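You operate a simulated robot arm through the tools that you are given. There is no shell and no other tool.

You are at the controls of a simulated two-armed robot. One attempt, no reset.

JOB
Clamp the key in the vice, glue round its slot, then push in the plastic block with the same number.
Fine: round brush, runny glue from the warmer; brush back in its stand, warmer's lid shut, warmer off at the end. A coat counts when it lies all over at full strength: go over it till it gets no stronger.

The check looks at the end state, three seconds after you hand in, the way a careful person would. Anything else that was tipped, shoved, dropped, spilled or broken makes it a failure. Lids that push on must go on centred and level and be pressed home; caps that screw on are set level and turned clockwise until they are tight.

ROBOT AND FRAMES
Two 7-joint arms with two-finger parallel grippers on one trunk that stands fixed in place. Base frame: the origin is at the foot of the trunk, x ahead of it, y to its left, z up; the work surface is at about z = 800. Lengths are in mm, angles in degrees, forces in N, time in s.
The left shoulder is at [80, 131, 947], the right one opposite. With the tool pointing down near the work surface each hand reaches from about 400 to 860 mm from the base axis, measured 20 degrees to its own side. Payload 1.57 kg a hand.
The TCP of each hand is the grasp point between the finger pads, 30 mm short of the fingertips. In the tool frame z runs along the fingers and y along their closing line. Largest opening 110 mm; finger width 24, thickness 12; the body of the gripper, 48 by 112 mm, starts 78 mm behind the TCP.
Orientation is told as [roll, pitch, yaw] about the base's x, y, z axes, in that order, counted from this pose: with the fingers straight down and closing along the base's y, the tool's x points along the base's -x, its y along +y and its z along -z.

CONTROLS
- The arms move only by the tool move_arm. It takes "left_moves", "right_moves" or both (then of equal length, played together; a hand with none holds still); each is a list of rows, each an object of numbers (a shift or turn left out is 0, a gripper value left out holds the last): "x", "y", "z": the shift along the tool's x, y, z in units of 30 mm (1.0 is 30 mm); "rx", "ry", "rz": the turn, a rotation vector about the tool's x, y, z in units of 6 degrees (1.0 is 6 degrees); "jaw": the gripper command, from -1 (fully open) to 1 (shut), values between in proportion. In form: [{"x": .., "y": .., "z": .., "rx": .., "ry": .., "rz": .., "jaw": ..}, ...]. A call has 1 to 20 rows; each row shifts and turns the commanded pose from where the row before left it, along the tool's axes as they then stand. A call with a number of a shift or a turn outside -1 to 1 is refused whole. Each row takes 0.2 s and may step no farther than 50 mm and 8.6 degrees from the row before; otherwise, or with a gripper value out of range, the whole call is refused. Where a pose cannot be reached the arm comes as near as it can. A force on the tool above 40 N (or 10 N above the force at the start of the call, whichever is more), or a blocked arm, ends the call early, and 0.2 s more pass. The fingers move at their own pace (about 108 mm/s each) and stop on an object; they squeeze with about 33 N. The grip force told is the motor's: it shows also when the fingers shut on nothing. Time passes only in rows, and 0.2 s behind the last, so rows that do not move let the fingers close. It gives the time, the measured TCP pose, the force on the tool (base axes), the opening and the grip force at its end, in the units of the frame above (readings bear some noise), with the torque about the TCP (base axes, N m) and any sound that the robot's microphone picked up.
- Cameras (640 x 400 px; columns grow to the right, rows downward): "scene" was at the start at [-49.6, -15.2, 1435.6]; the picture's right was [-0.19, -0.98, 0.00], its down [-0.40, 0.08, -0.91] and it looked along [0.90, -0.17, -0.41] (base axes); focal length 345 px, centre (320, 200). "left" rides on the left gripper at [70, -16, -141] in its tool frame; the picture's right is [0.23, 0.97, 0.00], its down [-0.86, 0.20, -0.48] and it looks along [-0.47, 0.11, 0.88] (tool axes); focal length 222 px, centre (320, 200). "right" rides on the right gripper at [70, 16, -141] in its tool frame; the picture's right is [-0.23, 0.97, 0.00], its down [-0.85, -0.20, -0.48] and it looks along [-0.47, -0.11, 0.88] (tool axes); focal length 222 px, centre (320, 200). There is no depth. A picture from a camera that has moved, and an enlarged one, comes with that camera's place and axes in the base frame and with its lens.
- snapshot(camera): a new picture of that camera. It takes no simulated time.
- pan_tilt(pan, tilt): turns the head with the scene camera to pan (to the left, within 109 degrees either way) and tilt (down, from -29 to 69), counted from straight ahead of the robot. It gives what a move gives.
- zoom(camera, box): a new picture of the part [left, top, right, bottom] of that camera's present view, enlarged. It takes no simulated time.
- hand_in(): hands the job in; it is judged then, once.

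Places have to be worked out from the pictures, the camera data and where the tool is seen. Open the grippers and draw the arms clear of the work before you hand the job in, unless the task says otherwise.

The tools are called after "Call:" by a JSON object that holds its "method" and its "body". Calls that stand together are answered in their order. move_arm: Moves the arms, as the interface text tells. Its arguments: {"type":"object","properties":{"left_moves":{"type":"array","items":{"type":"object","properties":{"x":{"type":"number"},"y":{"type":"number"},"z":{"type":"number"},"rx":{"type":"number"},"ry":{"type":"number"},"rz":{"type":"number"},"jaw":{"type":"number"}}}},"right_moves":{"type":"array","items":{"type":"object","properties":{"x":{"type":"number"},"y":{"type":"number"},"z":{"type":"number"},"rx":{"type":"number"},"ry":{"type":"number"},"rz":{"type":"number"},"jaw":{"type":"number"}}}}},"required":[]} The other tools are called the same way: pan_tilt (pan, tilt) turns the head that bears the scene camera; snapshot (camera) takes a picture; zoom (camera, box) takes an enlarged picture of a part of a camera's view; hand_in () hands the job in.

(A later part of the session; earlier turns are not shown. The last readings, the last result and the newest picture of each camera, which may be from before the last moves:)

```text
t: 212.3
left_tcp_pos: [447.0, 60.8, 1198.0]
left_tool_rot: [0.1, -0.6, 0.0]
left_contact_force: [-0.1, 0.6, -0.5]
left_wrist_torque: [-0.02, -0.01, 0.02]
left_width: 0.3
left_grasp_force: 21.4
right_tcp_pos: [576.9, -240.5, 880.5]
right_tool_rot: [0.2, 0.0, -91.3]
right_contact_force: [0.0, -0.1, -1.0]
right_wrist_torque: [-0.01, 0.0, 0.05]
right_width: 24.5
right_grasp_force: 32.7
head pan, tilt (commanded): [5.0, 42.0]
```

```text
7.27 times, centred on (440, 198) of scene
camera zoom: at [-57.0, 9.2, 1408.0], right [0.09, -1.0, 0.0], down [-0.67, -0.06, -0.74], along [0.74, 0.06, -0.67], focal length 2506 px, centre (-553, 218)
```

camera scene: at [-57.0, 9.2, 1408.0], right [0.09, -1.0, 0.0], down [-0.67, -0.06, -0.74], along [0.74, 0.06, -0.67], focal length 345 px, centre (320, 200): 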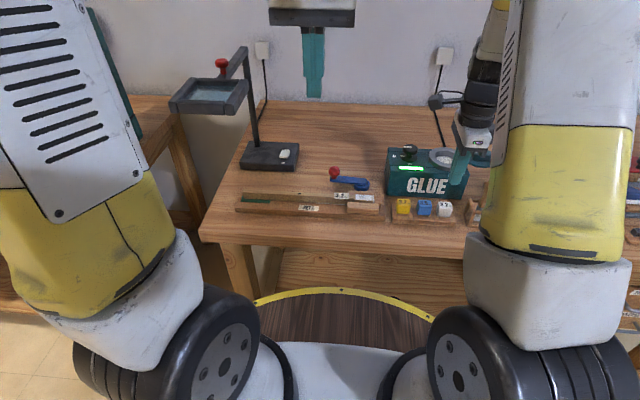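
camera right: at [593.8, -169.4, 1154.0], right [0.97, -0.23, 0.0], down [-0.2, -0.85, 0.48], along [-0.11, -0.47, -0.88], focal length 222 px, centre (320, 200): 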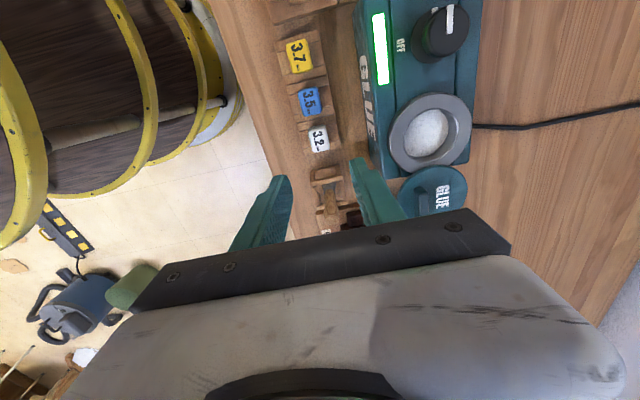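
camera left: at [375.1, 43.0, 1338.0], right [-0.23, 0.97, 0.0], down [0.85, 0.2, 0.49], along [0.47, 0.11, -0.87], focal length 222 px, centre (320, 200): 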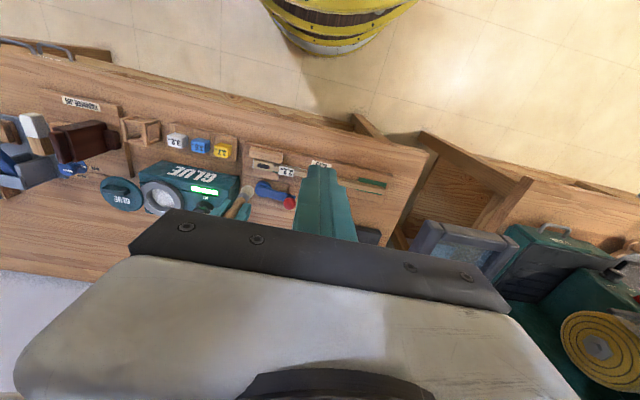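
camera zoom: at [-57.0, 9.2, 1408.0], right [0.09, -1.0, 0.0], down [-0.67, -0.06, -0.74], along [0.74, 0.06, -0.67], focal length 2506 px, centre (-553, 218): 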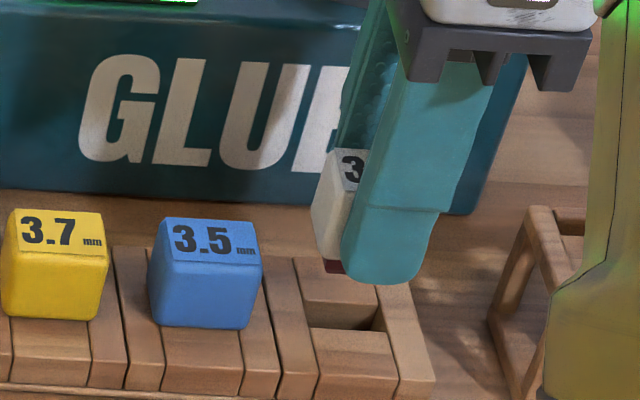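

The block is out; its dark-red shank runs along y, like the key's slot, and matches the pocket. I'll lift it higher at moderate speed and inspect the underside.

Call:
{"method": "move_arm", "body": {"right_moves": [{"z": -0.2}, {"z": -0.3}, {"z": -0.4}, {"z": -0.4}, {"z": -0.4}, {"z": -0.4}, {"z": -0.4}, {"z": -0.3}, {"z": -0.2}, {"z": 0}]}}

Call:
{"method": "zoom", "body": {"camera": "scene", "box": [410, 120, 480, 220]}}

Call:
{"method": "zoom", "body": {"camera": "left", "box": [110, 120, 210, 200]}}

Call:
{"method": "zoom", "body": {"camera": "right", "box": [240, 80, 400, 220]}}

```text
t: 214.5
left_tcp_pos: [447.6, 60.6, 1198.0]
left_tool_rot: [0.0, -0.7, -0.1]
left_contact_force: [0.3, -0.6, -1.1]
left_wrist_torque: [0.01, 0.01, -0.01]
left_width: 0.0
left_grasp_force: 21.6
right_tcp_pos: [577.9, -241.1, 971.3]
right_tool_rot: [0.2, 0.1, -91.3]
right_contact_force: [0.1, -1.1, -0.1]
right_wrist_torque: [-0.01, -0.05, 0.02]
right_width: 24.8
right_grasp_force: 33.4
head pan, tilt (commanded): [5.0, 42.0]
```

```text
4.00 times, centred on (445, 170) of scene
camera zoom: at [-57.0, 9.2, 1408.0], right [0.09, -1.0, 0.0], down [-0.67, -0.06, -0.74], along [0.74, 0.06, -0.67], focal length 1378 px, centre (-180, 320)
```

zoom: 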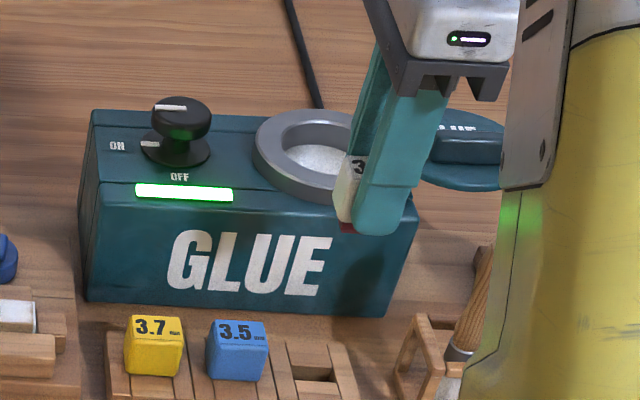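

```text
5.00 times, centred on (160, 160) of left
camera zoom: at [375.1, 42.9, 1338.0], right [-0.23, 0.97, 0.0], down [0.85, 0.2, 0.49], along [0.47, 0.11, -0.87], focal length 1111 px, centre (1120, 400)
```

zoom: 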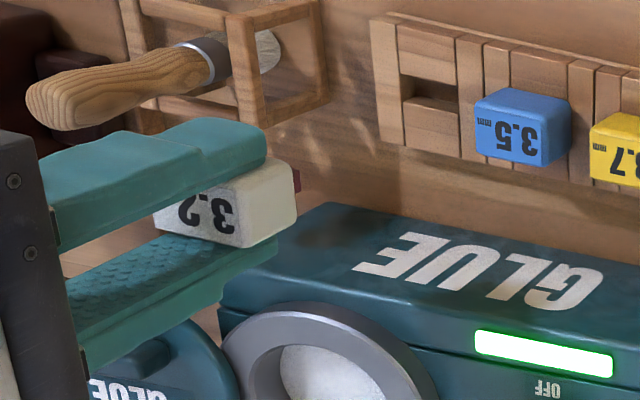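

```text
2.86 times, centred on (320, 150) of right
camera zoom: at [595.7, -171.2, 1113.0], right [0.97, -0.25, 0.0], down [-0.22, -0.85, 0.48], along [-0.12, -0.46, -0.88], focal length 635 px, centre (320, 343)
```

zoom: 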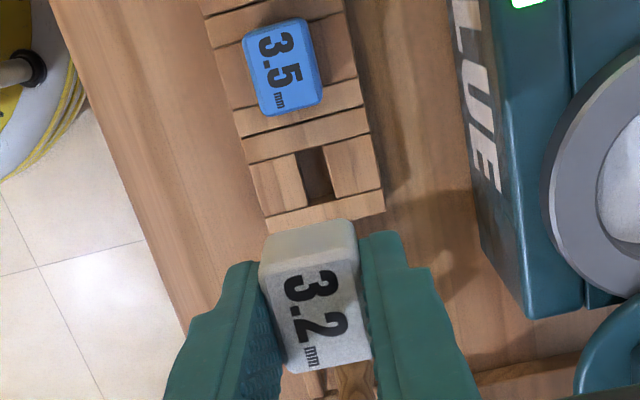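

The block is held centred on the TCP (its top is about 2.5 mm below it). I'll square the yaw to -90° and carry it at moderate speed over the slot at about (588, -46).

Call:
{"method": "move_arm", "body": {"right_moves": [{"x": 0.2, "rz": -0.22}, {"x": 0.4, "y": 0.03}, {"x": 0.5, "y": 0.03}, {"x": 0.6, "y": 0.03}, {"x": 0.6, "y": 0.03}, {"x": 0.6, "y": 0.03}, {"x": 0.6, "y": 0.03}, {"x": 0.6, "y": 0.03}, {"x": 0.6, "y": 0.03}, {"x": 0.6, "y": 0.03}, {"x": 0.5, "y": 0.03}, {"x": 0.4, "y": 0.02}, {"x": 0.3, "y": 0.01}, {"z": 0}]}}

Call:
{"method": "snapshot", "body": {"camera": "right"}}

Call:
{"method": "zoom", "body": {"camera": "right", "box": [250, 90, 390, 200]}}

Call:
{"method": "zoom", "body": {"camera": "scene", "box": [330, 120, 410, 210]}}

Call:
{"method": "zoom", "body": {"camera": "left", "box": [200, 130, 300, 220]}}

```text
t: 217.5
left_tcp_pos: [446.8, 61.0, 1198.0]
left_tool_rot: [0.0, -0.6, 0.0]
left_contact_force: [0.1, 0.2, 0.2]
left_wrist_torque: [-0.01, 0.02, 0.01]
left_width: 0.1
left_grasp_force: 21.5
right_tcp_pos: [586.9, -45.0, 971.5]
right_tool_rot: [0.2, 0.0, -90.0]
right_contact_force: [-0.5, 0.4, -0.4]
right_wrist_torque: [0.04, -0.02, 0.0]
right_width: 24.8
right_grasp_force: 33.1
head pan, tilt (commanded): [5.0, 42.0]
```

```text
taken
camera right: at [604.1, 24.7, 1112.4], right [0.97, -0.23, 0.0], down [-0.2, -0.85, 0.48], along [-0.11, -0.47, -0.88], focal length 222 px, centre (320, 200)
```

right: 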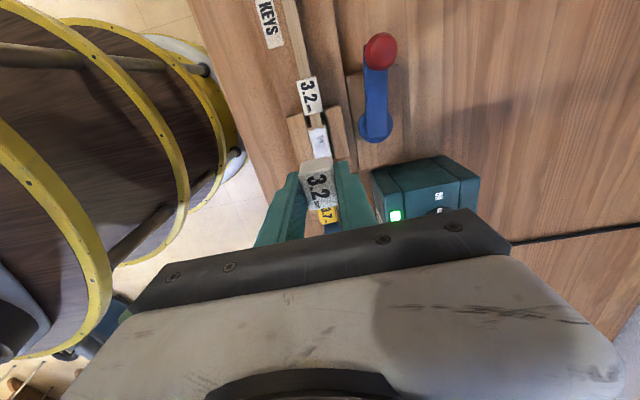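

```text
3.64 times, centred on (320, 145) of right
camera zoom: at [604.1, 24.7, 1112.4], right [0.97, -0.23, 0.0], down [-0.2, -0.85, 0.48], along [-0.11, -0.47, -0.88], focal length 808 px, centre (320, 400)
```

zoom: 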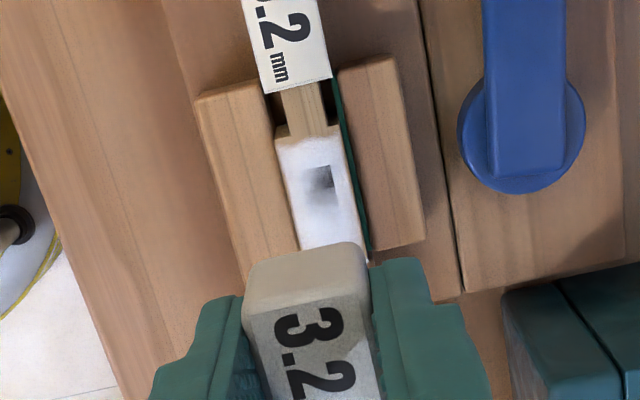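

```text
4.44 times, centred on (370, 165) of scene
camera zoom: at [-57.0, 9.2, 1408.0], right [0.09, -1.0, 0.0], down [-0.67, -0.06, -0.74], along [0.74, 0.06, -0.67], focal length 1531 px, centre (98, 356)
```

zoom: 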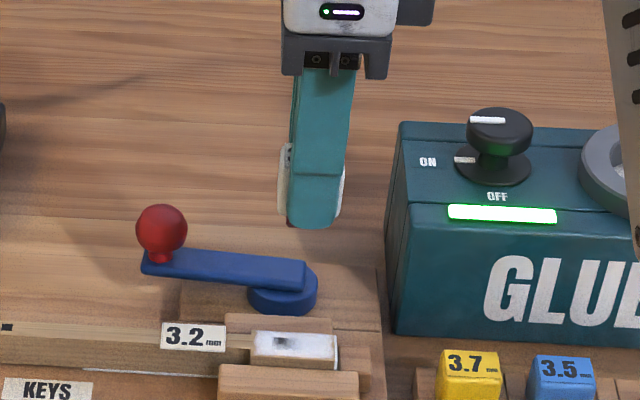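

```text
4.44 times, centred on (250, 175) of left
camera zoom: at [375.1, 43.0, 1338.1], right [-0.23, 0.97, 0.0], down [0.85, 0.2, 0.49], along [0.47, 0.11, -0.87], focal length 987 px, centre (631, 311)
```

zoom: 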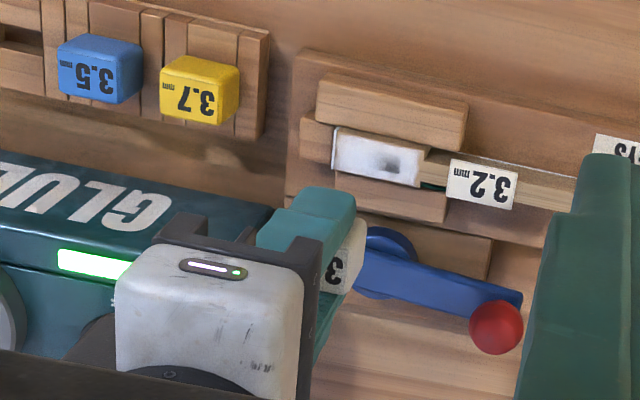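

Call:
{"method": "zoom", "body": {"camera": "right", "box": [300, 115, 345, 160]}}

Call:
{"method": "zoom", "body": {"camera": "scene", "box": [380, 145, 410, 175]}}

Call:
{"method": "zoom", "body": {"camera": "scene", "box": [375, 135, 405, 175]}}

```text
8.89 times, centred on (322, 138) of right
camera zoom: at [604.1, 24.7, 1112.4], right [0.97, -0.23, 0.0], down [-0.2, -0.85, 0.48], along [-0.11, -0.47, -0.88], focal length 1974 px, centre (298, 756)
```

zoom: 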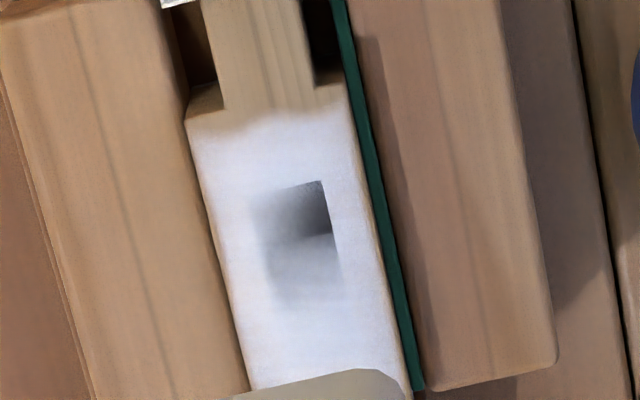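

```text
13.33 times, centred on (395, 160) of scene
camera zoom: at [-57.0, 9.2, 1408.0], right [0.09, -1.0, 0.0], down [-0.67, -0.06, -0.74], along [0.74, 0.06, -0.67], focal length 4594 px, centre (-680, 733)
```

zoom: 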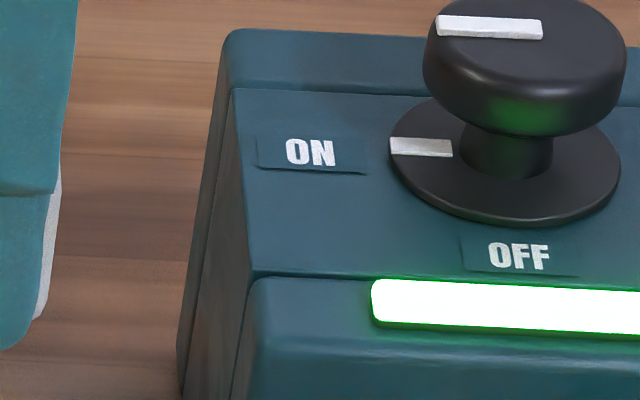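

```text
10.00 times, centred on (390, 155) of scene
camera zoom: at [-57.0, 9.2, 1408.0], right [0.09, -1.0, 0.0], down [-0.67, -0.06, -0.74], along [0.74, 0.06, -0.67], focal length 3446 px, centre (-380, 650)
```

zoom: 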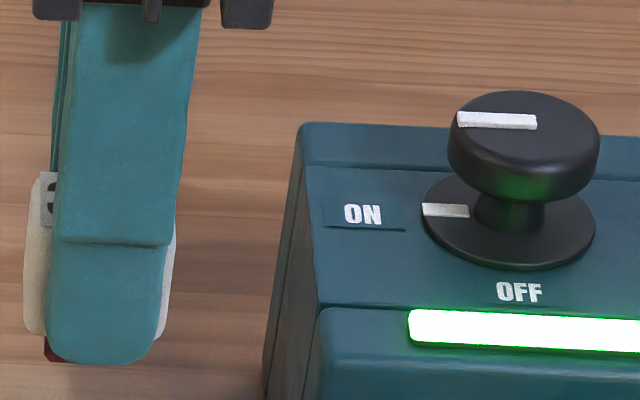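

Call:
{"method": "zoom", "body": {"camera": "scene", "box": [374, 158, 398, 174]}}

Call:
{"method": "zoom", "body": {"camera": "left", "box": [262, 175, 292, 200]}}

Call:
{"method": "zoom", "body": {"camera": "right", "box": [290, 145, 360, 200]}}

```text
16.00 times, centred on (386, 166) of scene
camera zoom: at [-57.0, 9.2, 1408.0], right [0.09, -1.0, 0.0], down [-0.67, -0.06, -0.74], along [0.74, 0.06, -0.67], focal length 5513 px, centre (-736, 744)
```

zoom: 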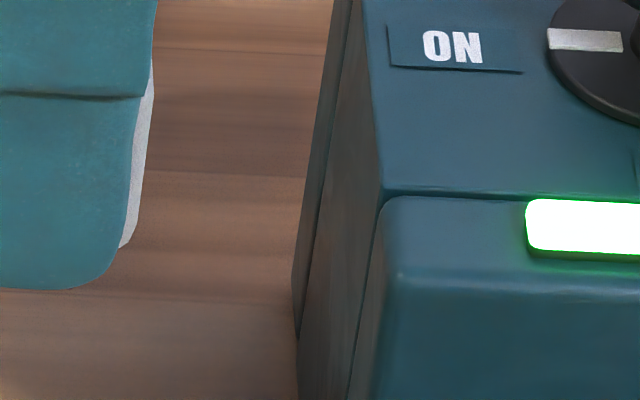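

```text
16.00 times, centred on (277, 188) of left
camera zoom: at [375.1, 43.0, 1338.1], right [-0.23, 0.97, 0.0], down [0.85, 0.2, 0.49], along [0.47, 0.11, -0.87], focal length 3554 px, centre (1008, 400)
```

zoom: 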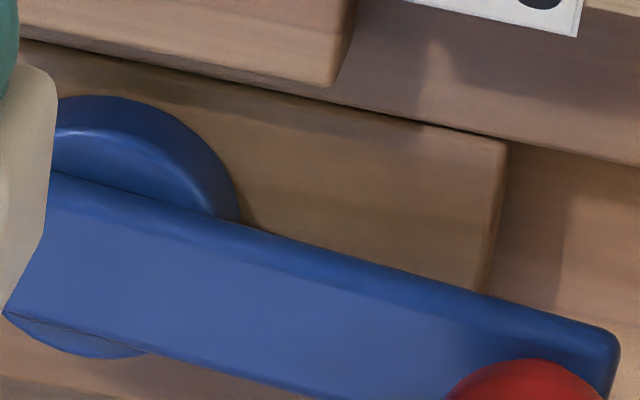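

```text
7.27 times, centred on (325, 172) of right
camera zoom: at [604.1, 24.7, 1112.4], right [0.97, -0.23, 0.0], down [-0.2, -0.85, 0.48], along [-0.11, -0.47, -0.88], focal length 1615 px, centre (284, 400)
```

zoom: 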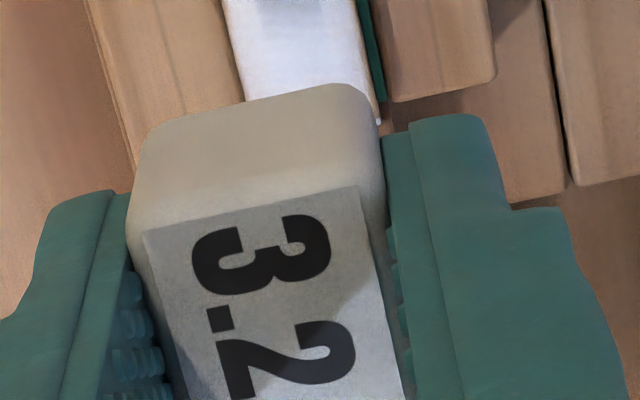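

Call:
{"method": "zoom", "body": {"camera": "scene", "box": [354, 148, 386, 172]}}

Call:
{"method": "zoom", "body": {"camera": "left", "box": [245, 170, 285, 200]}}

```text
16.00 times, centred on (370, 160) of scene
camera zoom: at [-57.0, 9.2, 1408.0], right [0.09, -1.0, 0.0], down [-0.67, -0.06, -0.74], along [0.74, 0.06, -0.67], focal length 5513 px, centre (-480, 840)
```

zoom: 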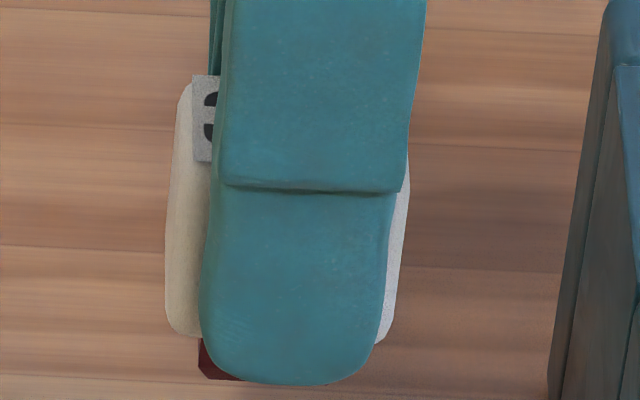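

```text
13.33 times, centred on (265, 185) of left
camera zoom: at [375.1, 43.0, 1338.1], right [-0.23, 0.97, 0.0], down [0.85, 0.2, 0.49], along [0.47, 0.11, -0.87], focal length 2962 px, centre (1053, 400)
```

zoom: 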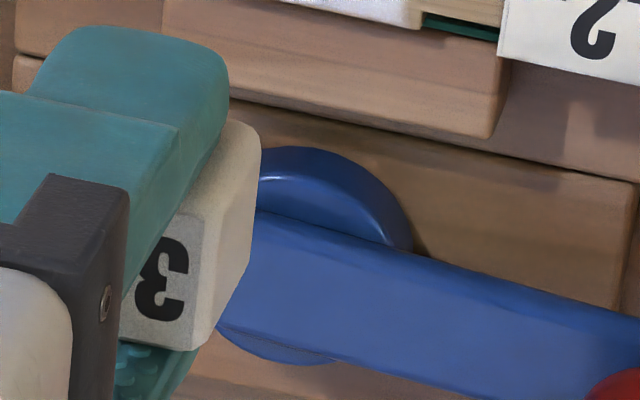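

The shank is about 21 mm long in y, so there's slack that way; x needs care. I estimate the slot centre at about (587.1, -46), so I'll shift +0.6 mm in x and -1.8 mm in y, then descend slowly to just above contact height.

Call:
{"method": "move_arm", "body": {"right_moves": [{"x": -0.06, "y": 0.02, "z": 0.2}, {"z": 0.3}, {"z": 0.3}, {"z": 0.3}, {"z": 0.3}, {"z": 0.3}, {"z": 0.3}, {"z": 0.3}, {"z": 0.2}, {"z": 0}]}}

Call:
{"method": "zoom", "body": {"camera": "right", "box": [270, 90, 370, 170]}}

Call:
{"method": "zoom", "body": {"camera": "scene", "box": [340, 165, 396, 207]}}

Call:
{"method": "zoom", "body": {"camera": "left", "box": [235, 145, 285, 185]}}

```text
t: 219.7
left_tcp_pos: [448.4, 60.3, 1197.7]
left_tool_rot: [0.0, -0.5, 0.0]
left_contact_force: [0.6, -0.5, -0.5]
left_wrist_torque: [-0.02, -0.01, -0.03]
left_width: 0.1
left_grasp_force: 21.6
right_tcp_pos: [587.6, -48.4, 895.2]
right_tool_rot: [0.2, 0.0, -90.1]
right_contact_force: [-0.6, -0.2, -0.3]
right_wrist_torque: [-0.01, 0.0, -0.02]
right_width: 24.6
right_grasp_force: 32.7
head pan, tilt (commanded): [5.0, 42.0]
```

```text
5.00 times, centred on (320, 130) of right
camera zoom: at [604.7, 22.4, 1036.7], right [0.97, -0.23, 0.0], down [-0.2, -0.85, 0.48], along [-0.11, -0.47, -0.88], focal length 1111 px, centre (320, 550)
```

zoom: 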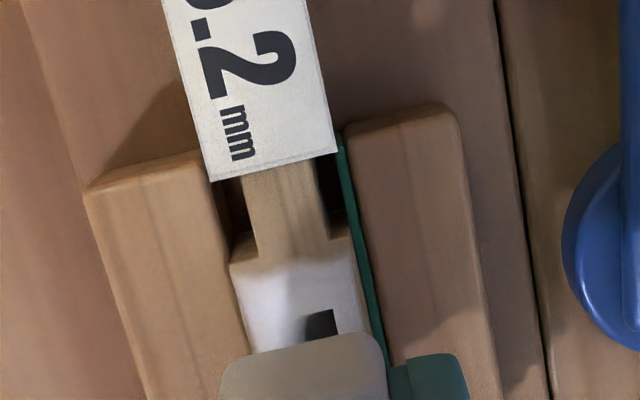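

```text
9.52 times, centred on (368, 186) of scene
camera zoom: at [-57.0, 9.2, 1408.0], right [0.09, -1.0, 0.0], down [-0.67, -0.06, -0.74], along [0.74, 0.06, -0.67], focal length 3282 px, centre (-137, 333)
```

zoom: 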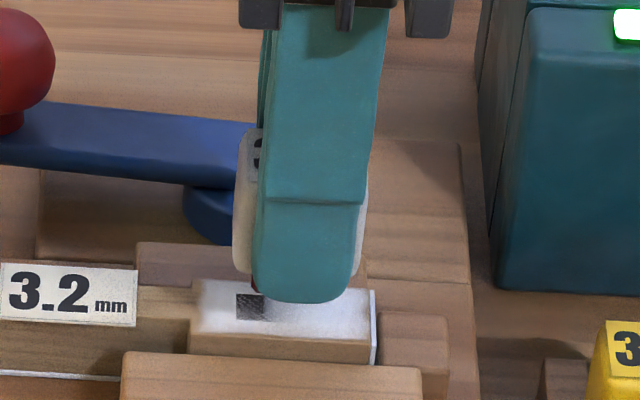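

```text
10.00 times, centred on (260, 165) of left
camera zoom: at [375.1, 43.0, 1338.1], right [-0.23, 0.97, 0.0], down [0.85, 0.2, 0.49], along [0.47, 0.11, -0.87], focal length 2221 px, centre (920, 550)
```

zoom: 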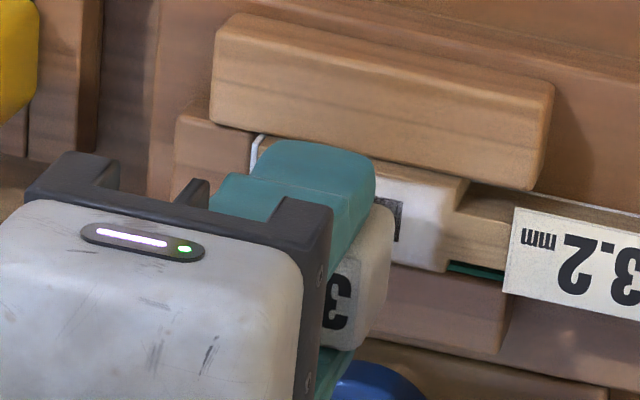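

In the same image, the block and slot centres agree to about 0.3 mm in x, and y needs about +1 mm. I'll make that shift and descend in small steps toward contact.

Call:
{"method": "move_arm", "body": {"right_moves": [{"x": 0.033}, {"z": 0.12}, {"z": 0.12}, {"z": 0.08}, {"z": 0.05}, {"z": 0}]}}

Call:
{"method": "zoom", "body": {"camera": "scene", "box": [340, 165, 396, 207]}}

Call:
{"method": "zoom", "body": {"camera": "right", "box": [270, 90, 370, 170]}}

```text
t: 221.1
left_tcp_pos: [447.6, 60.0, 1198.7]
left_tool_rot: [-0.1, -0.7, 0.0]
left_contact_force: [0.9, -0.1, -0.4]
left_wrist_torque: [0.0, -0.02, 0.0]
left_width: 0.2
left_grasp_force: 21.4
right_tcp_pos: [586.3, -46.5, 885.0]
right_tool_rot: [0.2, -0.1, -90.0]
right_contact_force: [0.3, 0.9, 0.2]
right_wrist_torque: [0.0, 0.01, 0.01]
right_width: 24.7
right_grasp_force: 32.6
head pan, tilt (commanded): [5.0, 42.0]
```

```text
9.52 times, centred on (368, 186) of scene
camera zoom: at [-57.0, 9.2, 1408.0], right [0.09, -1.0, 0.0], down [-0.67, -0.06, -0.74], along [0.74, 0.06, -0.67], focal length 3282 px, centre (-137, 333)
```

zoom: 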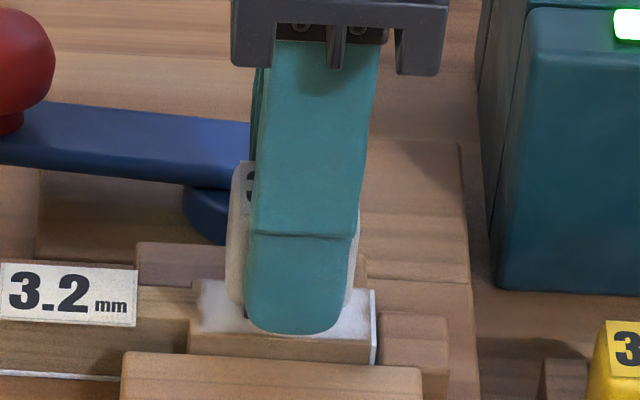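

```text
5.00 times, centred on (320, 130) of right
camera zoom: at [604.5, 23.4, 1026.3], right [0.97, -0.23, 0.0], down [-0.2, -0.85, 0.48], along [-0.11, -0.47, -0.88], focal length 1111 px, centre (320, 550)
```

zoom: 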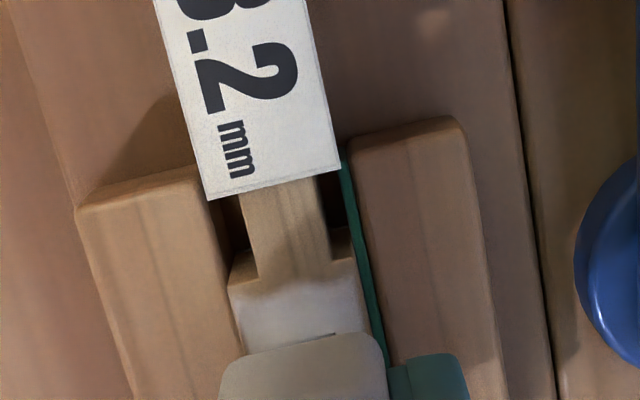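

No contact yet at TCP z=885. I'll keep going down in 1.5 mm steps.

Call:
{"method": "move_arm", "body": {"right_moves": [{"z": 0.05}, {"z": 0.05}, {"z": 0}]}}

Call:
{"method": "move_arm", "body": {"right_moves": [{"z": 0.05}, {"z": 0.03}, {"z": 0}]}}

```text
t: 221.9
left_tcp_pos: [449.0, 60.9, 1198.0]
left_tool_rot: [0.1, -0.5, -0.1]
left_contact_force: [-0.3, 0.1, 0.2]
left_wrist_torque: [0.0, -0.02, 0.01]
left_width: 0.2
left_grasp_force: 21.4
right_tcp_pos: [588.1, -46.7, 881.5]
right_tool_rot: [0.2, 0.0, -90.0]
right_contact_force: [-0.1, 0.8, -0.8]
right_wrist_torque: [-0.01, -0.02, 0.02]
right_width: 24.4
right_grasp_force: 32.5
head pan, tilt (commanded): [5.0, 42.0]
```

```text
t: 222.7
left_tcp_pos: [447.1, 59.7, 1196.5]
left_tool_rot: [0.0, -0.5, 0.0]
left_contact_force: [-0.5, 0.7, 0.2]
left_wrist_torque: [0.04, -0.02, 0.0]
left_width: 0.0
left_grasp_force: 21.2
right_tcp_pos: [587.1, -46.9, 879.2]
right_tool_rot: [0.2, 0.0, -90.0]
right_contact_force: [-0.2, 0.5, 3.2]
right_wrist_torque: [0.0, 0.02, 0.0]
right_width: 24.6
right_grasp_force: 33.3
head pan, tilt (commanded): [5.0, 42.0]
```

Light contact (3 N) at TCP z≈879. I'll look before pressing.

Call:
{"method": "zoom", "body": {"camera": "scene", "box": [346, 172, 386, 206]}}

Call:
{"method": "zoom", "body": {"camera": "left", "box": [240, 148, 280, 178]}}

Call:
{"method": "zoom", "body": {"camera": "right", "box": [285, 110, 355, 170]}}

```text
11.76 times, centred on (366, 189) of scene
camera zoom: at [-57.2, 9.3, 1408.0], right [0.09, -1.0, 0.0], down [-0.67, -0.06, -0.74], along [0.74, 0.06, -0.67], focal length 4054 px, centre (-221, 329)
```

zoom: 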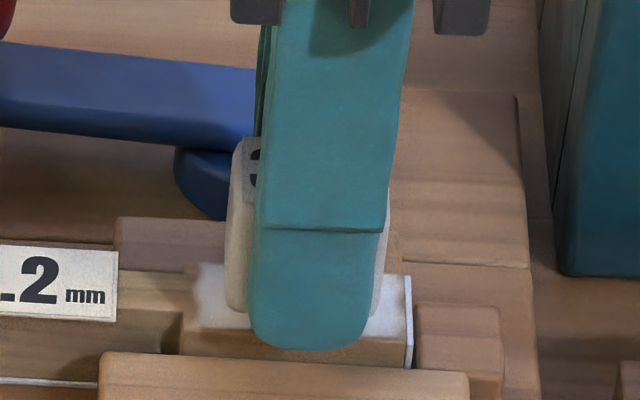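

```text
13.33 times, centred on (260, 163) of left
camera zoom: at [375.0, 43.0, 1338.1], right [-0.23, 0.97, 0.0], down [0.85, 0.2, 0.49], along [0.47, 0.11, -0.87], focal length 2962 px, centre (1120, 693)
```

zoom: 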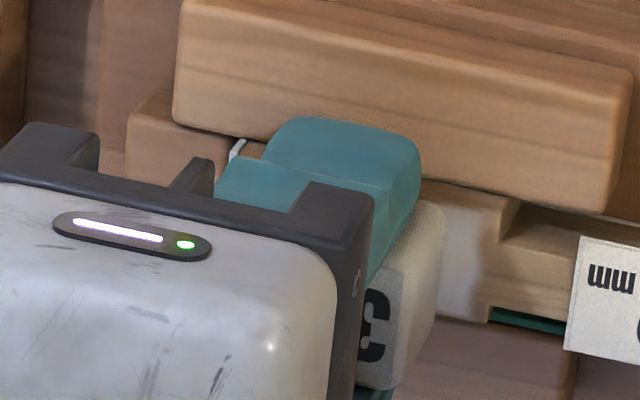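

```text
6.67 times, centred on (320, 140) of right
camera zoom: at [604.3, 23.5, 1021.0], right [0.97, -0.23, 0.0], down [-0.2, -0.85, 0.48], along [-0.11, -0.47, -0.88], focal length 1481 px, centre (320, 600)
```

zoom: 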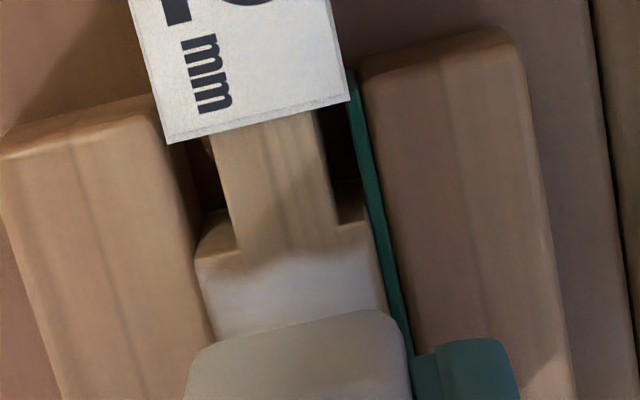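

Judging by the geometry, the shank (about 11 mm long) is already several mm into the slot, and the head is about 4.7 mm above the key. I'll push down further in small steps.

Call:
{"method": "move_arm", "body": {"right_moves": [{"z": 0.05}, {"z": 0.04}, {"z": 0}]}}

Call:
{"method": "zoom", "body": {"camera": "scene", "box": [346, 172, 386, 206]}}

```text
t: 223.5
left_tcp_pos: [448.1, 60.7, 1197.8]
left_tool_rot: [0.0, -0.6, 0.0]
left_contact_force: [-0.6, -0.1, 0.8]
left_wrist_torque: [-0.02, 0.02, 0.04]
left_width: 0.0
left_grasp_force: 21.3
right_tcp_pos: [586.9, -46.9, 877.2]
right_tool_rot: [0.2, -0.2, -90.0]
right_contact_force: [0.4, 1.8, 2.4]
right_wrist_torque: [0.06, -0.01, -0.03]
right_width: 24.8
right_grasp_force: 33.2
head pan, tilt (commanded): [5.0, 42.0]
```

```text
11.76 times, centred on (366, 189) of scene
camera zoom: at [-57.1, 9.3, 1408.0], right [0.09, -1.0, 0.0], down [-0.67, -0.06, -0.74], along [0.74, 0.06, -0.67], focal length 4054 px, centre (-221, 329)
```

zoom: 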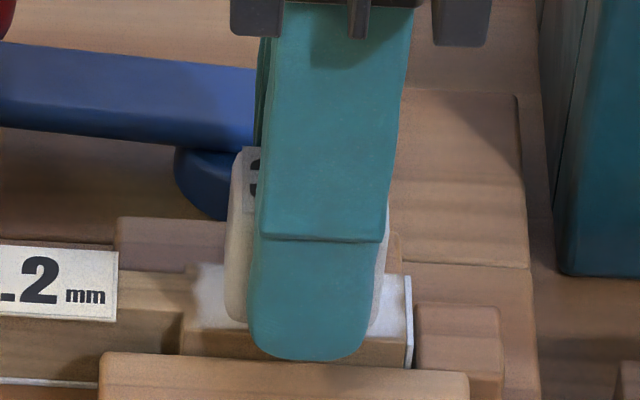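

It's going in smoothly with only about 2 N. I'll continue pushing until the head seats on the key.

Call:
{"method": "move_arm", "body": {"right_moves": [{"z": 0.05}, {"z": 0.05}, {"z": 0}]}}

Call:
{"method": "zoom", "body": {"camera": "scene", "box": [346, 172, 386, 206]}}

Call:
{"method": "zoom", "body": {"camera": "left", "box": [240, 148, 280, 178]}}

```text
t: 224.3
left_tcp_pos: [447.8, 60.1, 1197.8]
left_tool_rot: [0.0, -0.6, 0.0]
left_contact_force: [-0.2, -0.1, 0.4]
left_wrist_torque: [-0.01, -0.04, 0.01]
left_width: 0.2
left_grasp_force: 21.6
right_tcp_pos: [586.9, -44.9, 873.7]
right_tool_rot: [0.2, 0.0, -90.0]
right_contact_force: [-0.1, 0.8, 2.4]
right_wrist_torque: [0.04, -0.05, 0.05]
right_width: 24.6
right_grasp_force: 33.8
head pan, tilt (commanded): [5.0, 42.0]
```

```text
11.76 times, centred on (366, 189) of scene
camera zoom: at [-57.1, 9.2, 1408.0], right [0.09, -1.0, 0.0], down [-0.67, -0.06, -0.74], along [0.74, 0.06, -0.67], focal length 4054 px, centre (-221, 329)
```

zoom: 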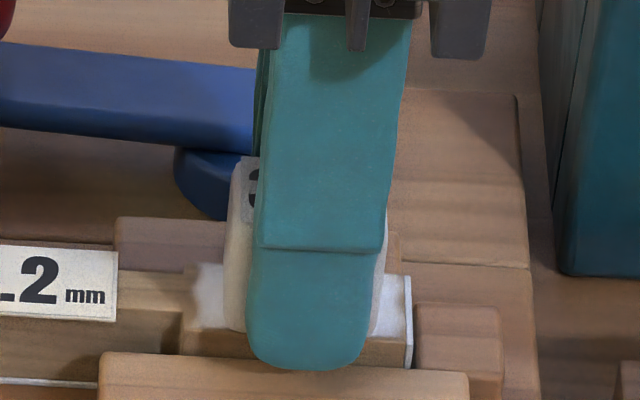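

```text
13.33 times, centred on (260, 163) of left
camera zoom: at [375.0, 43.0, 1338.1], right [-0.23, 0.97, 0.0], down [0.85, 0.2, 0.49], along [0.47, 0.11, -0.87], focal length 2962 px, centre (1120, 693)
```

zoom: 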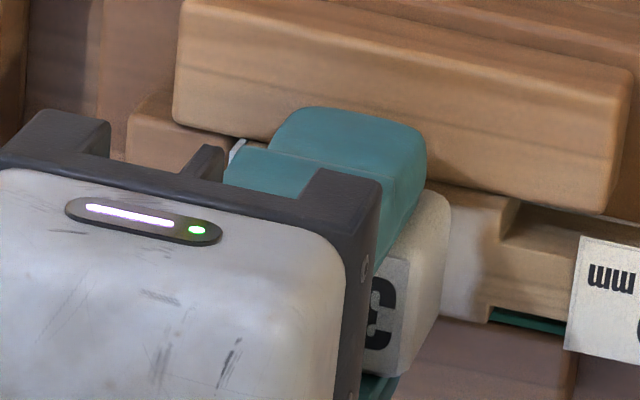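

Call:
{"method": "move_arm", "body": {"right_moves": [{"z": 0.05}, {"z": 0.03}, {"z": 0}]}}

Call:
{"method": "move_arm", "body": {"right_moves": [{"z": 0.04}, {"z": 0.03}, {"z": 0}]}}

Call:
{"method": "zoom", "body": {"camera": "scene", "box": [346, 172, 386, 206]}}

```text
t: 225.1
left_tcp_pos: [446.3, 59.7, 1198.3]
left_tool_rot: [0.1, -0.6, 0.0]
left_contact_force: [-0.6, 0.4, -1.0]
left_wrist_torque: [0.0, -0.01, -0.01]
left_width: 0.0
left_grasp_force: 21.8
right_tcp_pos: [588.3, -46.6, 872.5]
right_tool_rot: [0.3, 0.0, -89.9]
right_contact_force: [-5.5, -2.9, 32.3]
right_wrist_torque: [-0.05, 0.22, 0.02]
right_width: 24.5
right_grasp_force: 33.0
head pan, tilt (commanded): [5.0, 42.0]
```

```text
t: 225.9
left_tcp_pos: [446.6, 59.4, 1197.9]
left_tool_rot: [0.0, -0.6, 0.1]
left_contact_force: [-0.7, 0.0, 0.4]
left_wrist_torque: [-0.02, -0.04, 0.01]
left_width: 0.0
left_grasp_force: 21.2
right_tcp_pos: [588.1, -46.0, 870.3]
right_tool_rot: [0.2, 0.0, -90.1]
right_contact_force: [-1.4, -0.7, 31.9]
right_wrist_torque: [0.02, 0.09, 0.01]
right_width: 24.8
right_grasp_force: 33.0
head pan, tilt (commanded): [5.0, 42.0]
```

```text
11.76 times, centred on (366, 189) of scene
camera zoom: at [-58.0, 9.3, 1408.0], right [0.09, -1.0, 0.0], down [-0.67, -0.06, -0.74], along [0.74, 0.06, -0.67], focal length 4054 px, centre (-221, 329)
```

zoom: 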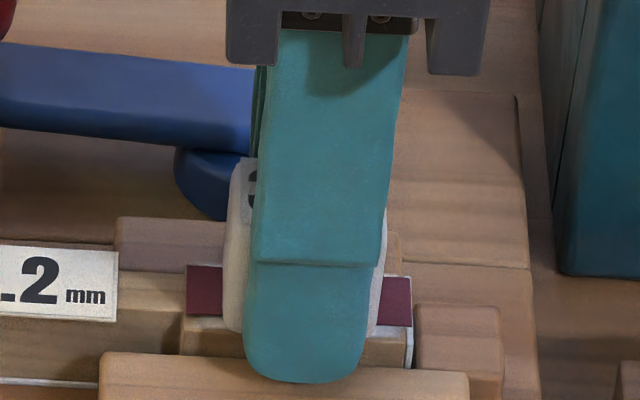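

The block has seated: a firm 32 N stop, and the coated area has changed to dark red, as if the bushing has taken. I'll open the fingers and rise clear.

Call:
{"method": "move_arm", "body": {"right_moves": [{"jaw": 0.3}, {"z": 0}, {"z": 0}, {"z": -0.3}, {"z": -0.6}, {"z": -0.9}, {"z": -0.9}, {"z": -0.9}, {"z": 0}]}}

Call:
{"method": "zoom", "body": {"camera": "scene", "box": [340, 165, 396, 207]}}

Call:
{"method": "zoom", "body": {"camera": "left", "box": [240, 148, 280, 178]}}

Call:
{"method": "zoom", "body": {"camera": "right", "box": [270, 90, 370, 170]}}

```text
t: 227.9
left_tcp_pos: [447.4, 60.5, 1198.6]
left_tool_rot: [0.0, -0.6, 0.1]
left_contact_force: [-0.1, 0.1, 0.6]
left_wrist_torque: [0.01, 0.01, -0.02]
left_width: 0.0
left_grasp_force: 20.9
right_tcp_pos: [587.3, -46.8, 976.1]
right_tool_rot: [0.2, 0.0, -90.0]
right_contact_force: [-0.3, 0.4, -0.3]
right_wrist_torque: [-0.01, -0.03, 0.02]
right_width: 38.4
right_grasp_force: 0.1
head pan, tilt (commanded): [5.0, 42.0]
```

```text
9.52 times, centred on (368, 186) of scene
camera zoom: at [-57.0, 9.2, 1408.0], right [0.09, -1.0, 0.0], down [-0.67, -0.06, -0.74], along [0.74, 0.06, -0.67], focal length 3282 px, centre (-137, 333)
```

zoom: 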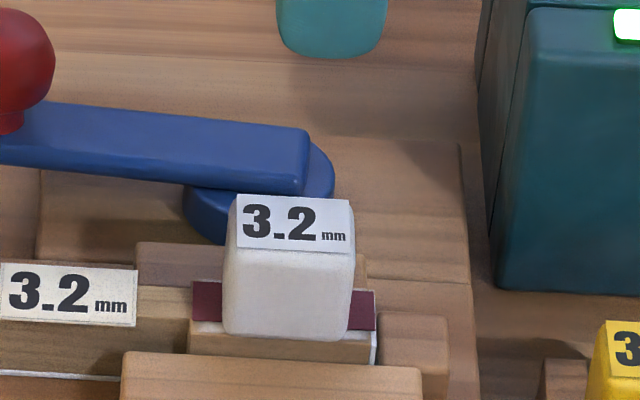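

```text
13.33 times, centred on (260, 163) of left
camera zoom: at [375.1, 43.0, 1338.1], right [-0.23, 0.97, 0.0], down [0.85, 0.2, 0.49], along [0.47, 0.11, -0.87], focal length 2962 px, centre (1120, 693)
```

zoom: 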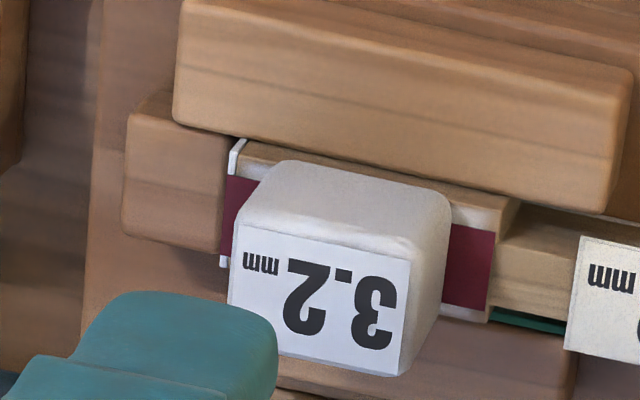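

```text
5.00 times, centred on (320, 130) of right
camera zoom: at [604.5, 23.2, 1118.6], right [0.97, -0.23, 0.0], down [-0.2, -0.85, 0.48], along [-0.11, -0.47, -0.88], focal length 1111 px, centre (320, 550)
```

zoom: 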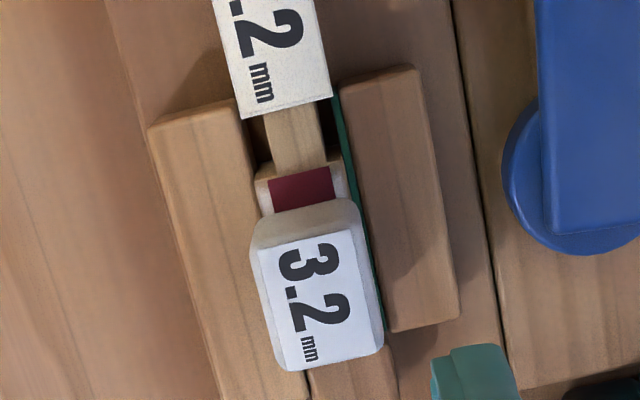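

The 3.2 block sits level in the slot with the red cloth strip under it. Now for the lid: I'll move the right hand above the lid to study how it's held.

Call:
{"method": "move_arm", "body": {"right_moves": [{"z": -0.9}, {"z": -0.9}, {"x": -0.86, "y": 0.312, "z": -0.1}, {"x": -0.86, "y": 0.312, "z": -0.1}, {"x": -0.86, "y": 0.312, "z": -0.1}, {"x": -0.86, "y": 0.312}, {"x": -0.86, "y": 0.312}, {"x": -0.86, "y": 0.312}, {"x": -0.86, "y": 0.312}, {"x": -0.86, "y": 0.312}, {"x": -0.86, "y": 0.312}, {"x": -0.86, "y": 0.312}, {"x": -0.86, "y": 0.312}, {"z": 0}]}}

Call:
{"method": "snapshot", "body": {"camera": "right"}}

Call:
{"method": "zoom", "body": {"camera": "right", "box": [240, 70, 420, 220]}}

Call:
{"method": "zoom", "body": {"camera": "scene", "box": [420, 100, 520, 190]}}

Call:
{"method": "snapshot", "body": {"camera": "scene"}}

```text
t: 230.9
left_tcp_pos: [449.0, 60.1, 1197.7]
left_tool_rot: [0.0, -0.6, 0.0]
left_contact_force: [0.1, 1.1, 0.4]
left_wrist_torque: [-0.03, 0.04, 0.01]
left_width: 0.0
left_grasp_force: 21.1
right_tcp_pos: [690.6, -331.0, 1040.3]
right_tool_rot: [0.2, 0.0, -90.0]
right_contact_force: [-0.5, -0.1, -0.3]
right_wrist_torque: [-0.01, 0.0, 0.0]
right_width: 38.5
right_grasp_force: 0.0
head pan, tilt (commanded): [5.0, 42.0]
```

```text
taken
camera right: at [707.1, -260.5, 1181.9], right [0.97, -0.23, 0.0], down [-0.2, -0.86, 0.48], along [-0.11, -0.47, -0.88], focal length 222 px, centre (320, 200)
```

right: 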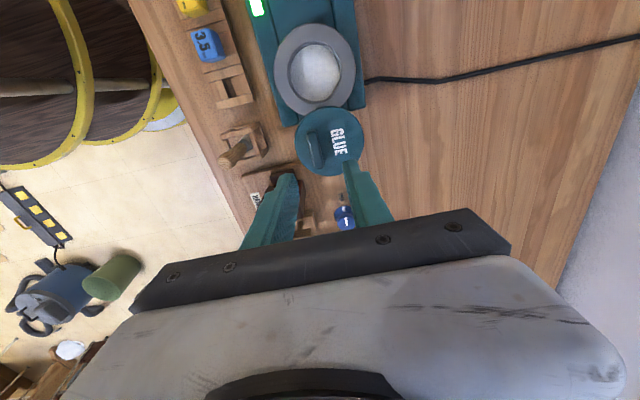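

```text
2.67 times, centred on (330, 145) of right
camera zoom: at [707.1, -260.5, 1181.9], right [0.97, -0.23, 0.0], down [-0.2, -0.86, 0.48], along [-0.11, -0.47, -0.88], focal length 592 px, centre (293, 347)
```

zoom: 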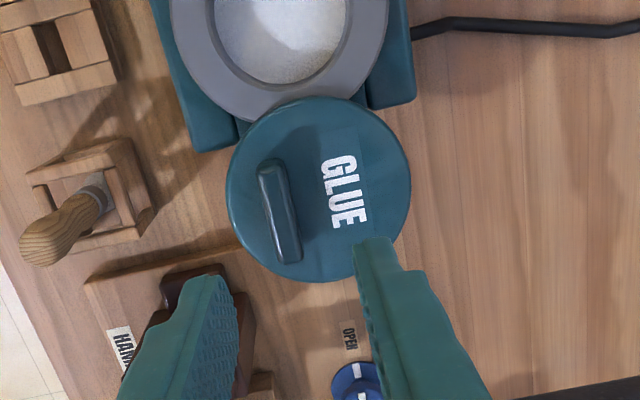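

```text
4.44 times, centred on (470, 145) of scene
camera zoom: at [-57.0, 9.2, 1408.0], right [0.09, -1.0, 0.0], down [-0.67, -0.06, -0.74], along [0.74, 0.06, -0.67], focal length 1531 px, centre (-347, 444)
```

zoom: 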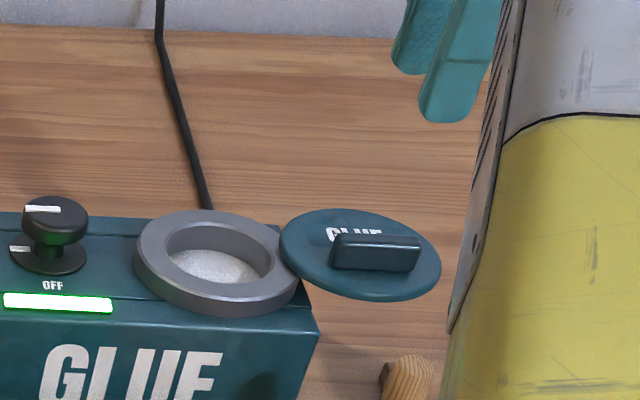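

```text
taken
camera scene: at [-57.0, 9.2, 1408.0], right [0.09, -1.0, 0.0], down [-0.67, -0.06, -0.74], along [0.74, 0.06, -0.67], focal length 345 px, centre (320, 200)
```

scene: 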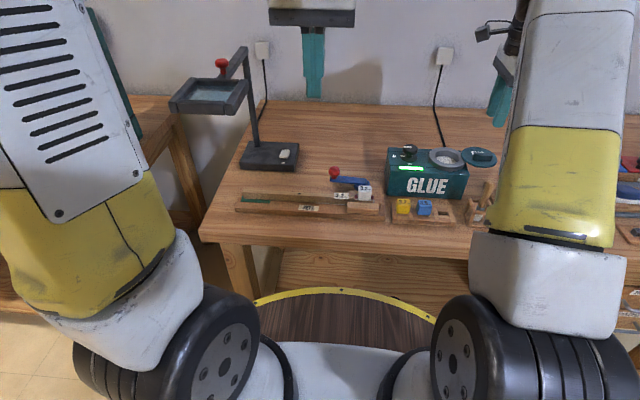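

Call:
{"method": "zoom", "body": {"camera": "scene", "box": [452, 142, 502, 174]}}

Call:
{"method": "zoom", "body": {"camera": "scene", "box": [456, 152, 476, 168]}}

Call:
{"method": "zoom", "body": {"camera": "right", "box": [290, 90, 370, 150]}}

Call:
{"method": "zoom", "body": {"camera": "left", "box": [95, 165, 175, 220]}}

```text
12.50 times, centred on (477, 158) of scene
camera zoom: at [-57.0, 9.2, 1408.0], right [0.09, -1.0, 0.0], down [-0.67, -0.06, -0.74], along [0.74, 0.06, -0.67], focal length 4307 px, centre (-1642, 725)
```

zoom: 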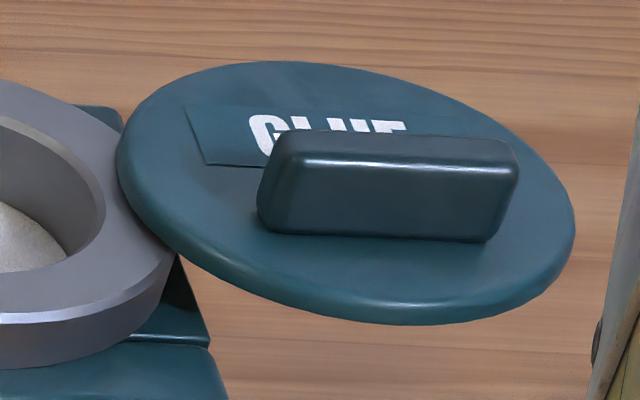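

```text
16.00 times, centred on (466, 160) of scene
camera zoom: at [-57.0, 9.2, 1408.0], right [0.09, -1.0, 0.0], down [-0.67, -0.06, -0.74], along [0.74, 0.06, -0.67], focal length 5513 px, centre (-2016, 840)
```

zoom: 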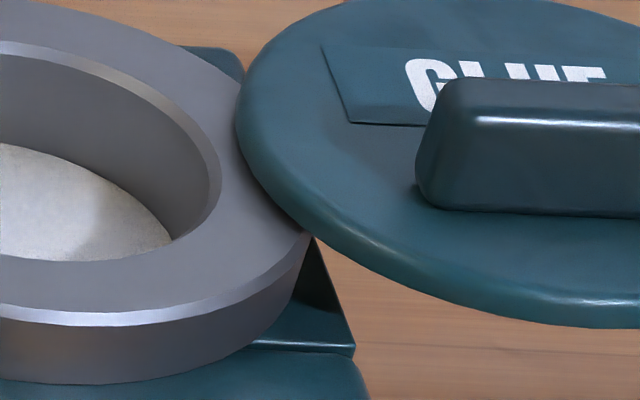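

```text
6.67 times, centred on (330, 120) of right
camera zoom: at [707.1, -260.5, 1181.9], right [0.97, -0.23, 0.0], down [-0.2, -0.86, 0.48], along [-0.11, -0.47, -0.88], focal length 1481 px, centre (253, 733)
```

zoom: 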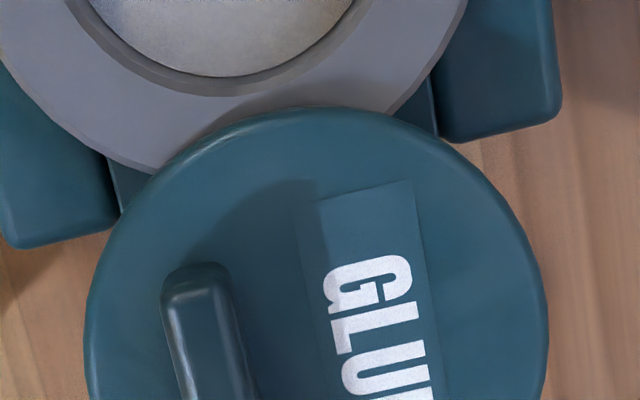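

```text
7.27 times, centred on (135, 192) of left
camera zoom: at [375.1, 42.9, 1338.1], right [-0.23, 0.97, 0.0], down [0.85, 0.2, 0.49], along [0.47, 0.11, -0.87], focal length 1615 px, centre (1666, 254)
```

zoom: 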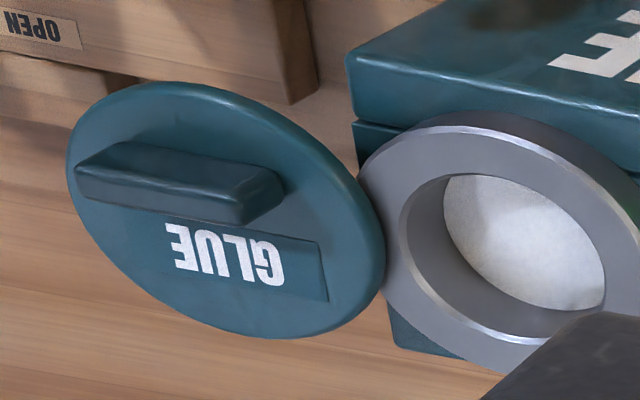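

The lid overlaps the ring's edge and sits slightly above it, with a handle bar running along y at about (685, -331), top near z≈922. I'll lower over the bar with the fingers along x and check the alignment.

Call:
{"method": "move_arm", "body": {"right_moves": [{"y": -0.187, "z": 0.7}, {"z": 0.7}, {"z": 0.6}, {"z": 0}]}}

Call:
{"method": "zoom", "body": {"camera": "right", "box": [240, 90, 400, 220]}}

Call:
{"method": "zoom", "body": {"camera": "scene", "box": [440, 110, 510, 175]}}

Call:
{"method": "zoom", "body": {"camera": "left", "box": [70, 150, 170, 220]}}

```text
t: 231.9
left_tcp_pos: [448.3, 59.6, 1197.7]
left_tool_rot: [0.0, -0.6, 0.0]
left_contact_force: [0.1, -0.4, -0.4]
left_wrist_torque: [0.04, 0.02, 0.02]
left_width: 0.0
left_grasp_force: 20.8
right_tcp_pos: [685.0, -330.5, 979.0]
right_tool_rot: [0.2, -0.1, -90.0]
right_contact_force: [0.6, 0.4, 0.3]
right_wrist_torque: [-0.02, 0.02, -0.01]
right_width: 38.4
right_grasp_force: 0.0
head pan, tilt (commanded): [5.0, 42.0]
```

```text
3.08 times, centred on (320, 155) of right
camera zoom: at [701.6, -260.5, 1121.3], right [0.97, -0.23, 0.0], down [-0.2, -0.85, 0.48], along [-0.11, -0.47, -0.88], focal length 684 px, centre (320, 338)
```

zoom: 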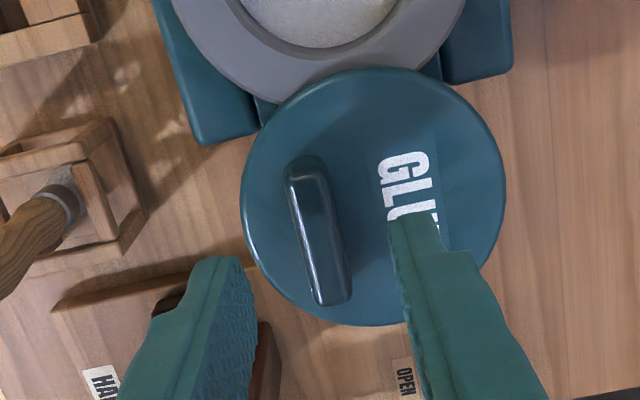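

```text
6.15 times, centred on (475, 142) of scene
camera zoom: at [-57.0, 9.2, 1408.0], right [0.09, -1.0, 0.0], down [-0.67, -0.06, -0.74], along [0.74, 0.06, -0.67], focal length 2120 px, centre (-634, 554)
```

zoom: 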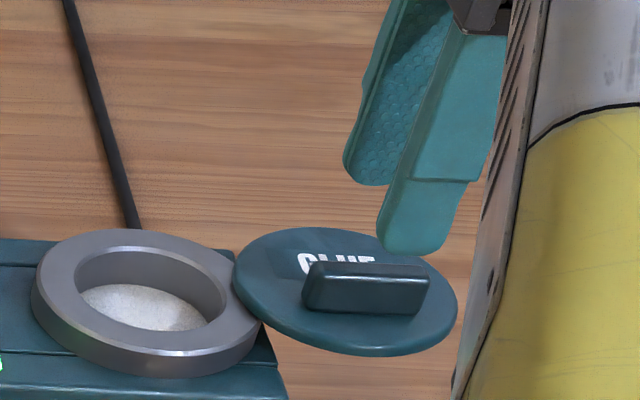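

```text
5.71 times, centred on (120, 185) of left
camera zoom: at [375.1, 42.9, 1338.0], right [-0.23, 0.97, 0.0], down [0.85, 0.2, 0.49], along [0.47, 0.11, -0.87], focal length 1269 px, centre (1463, 286)
```

zoom: 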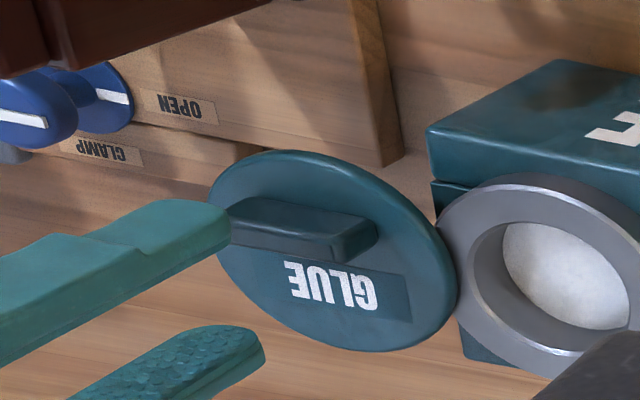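

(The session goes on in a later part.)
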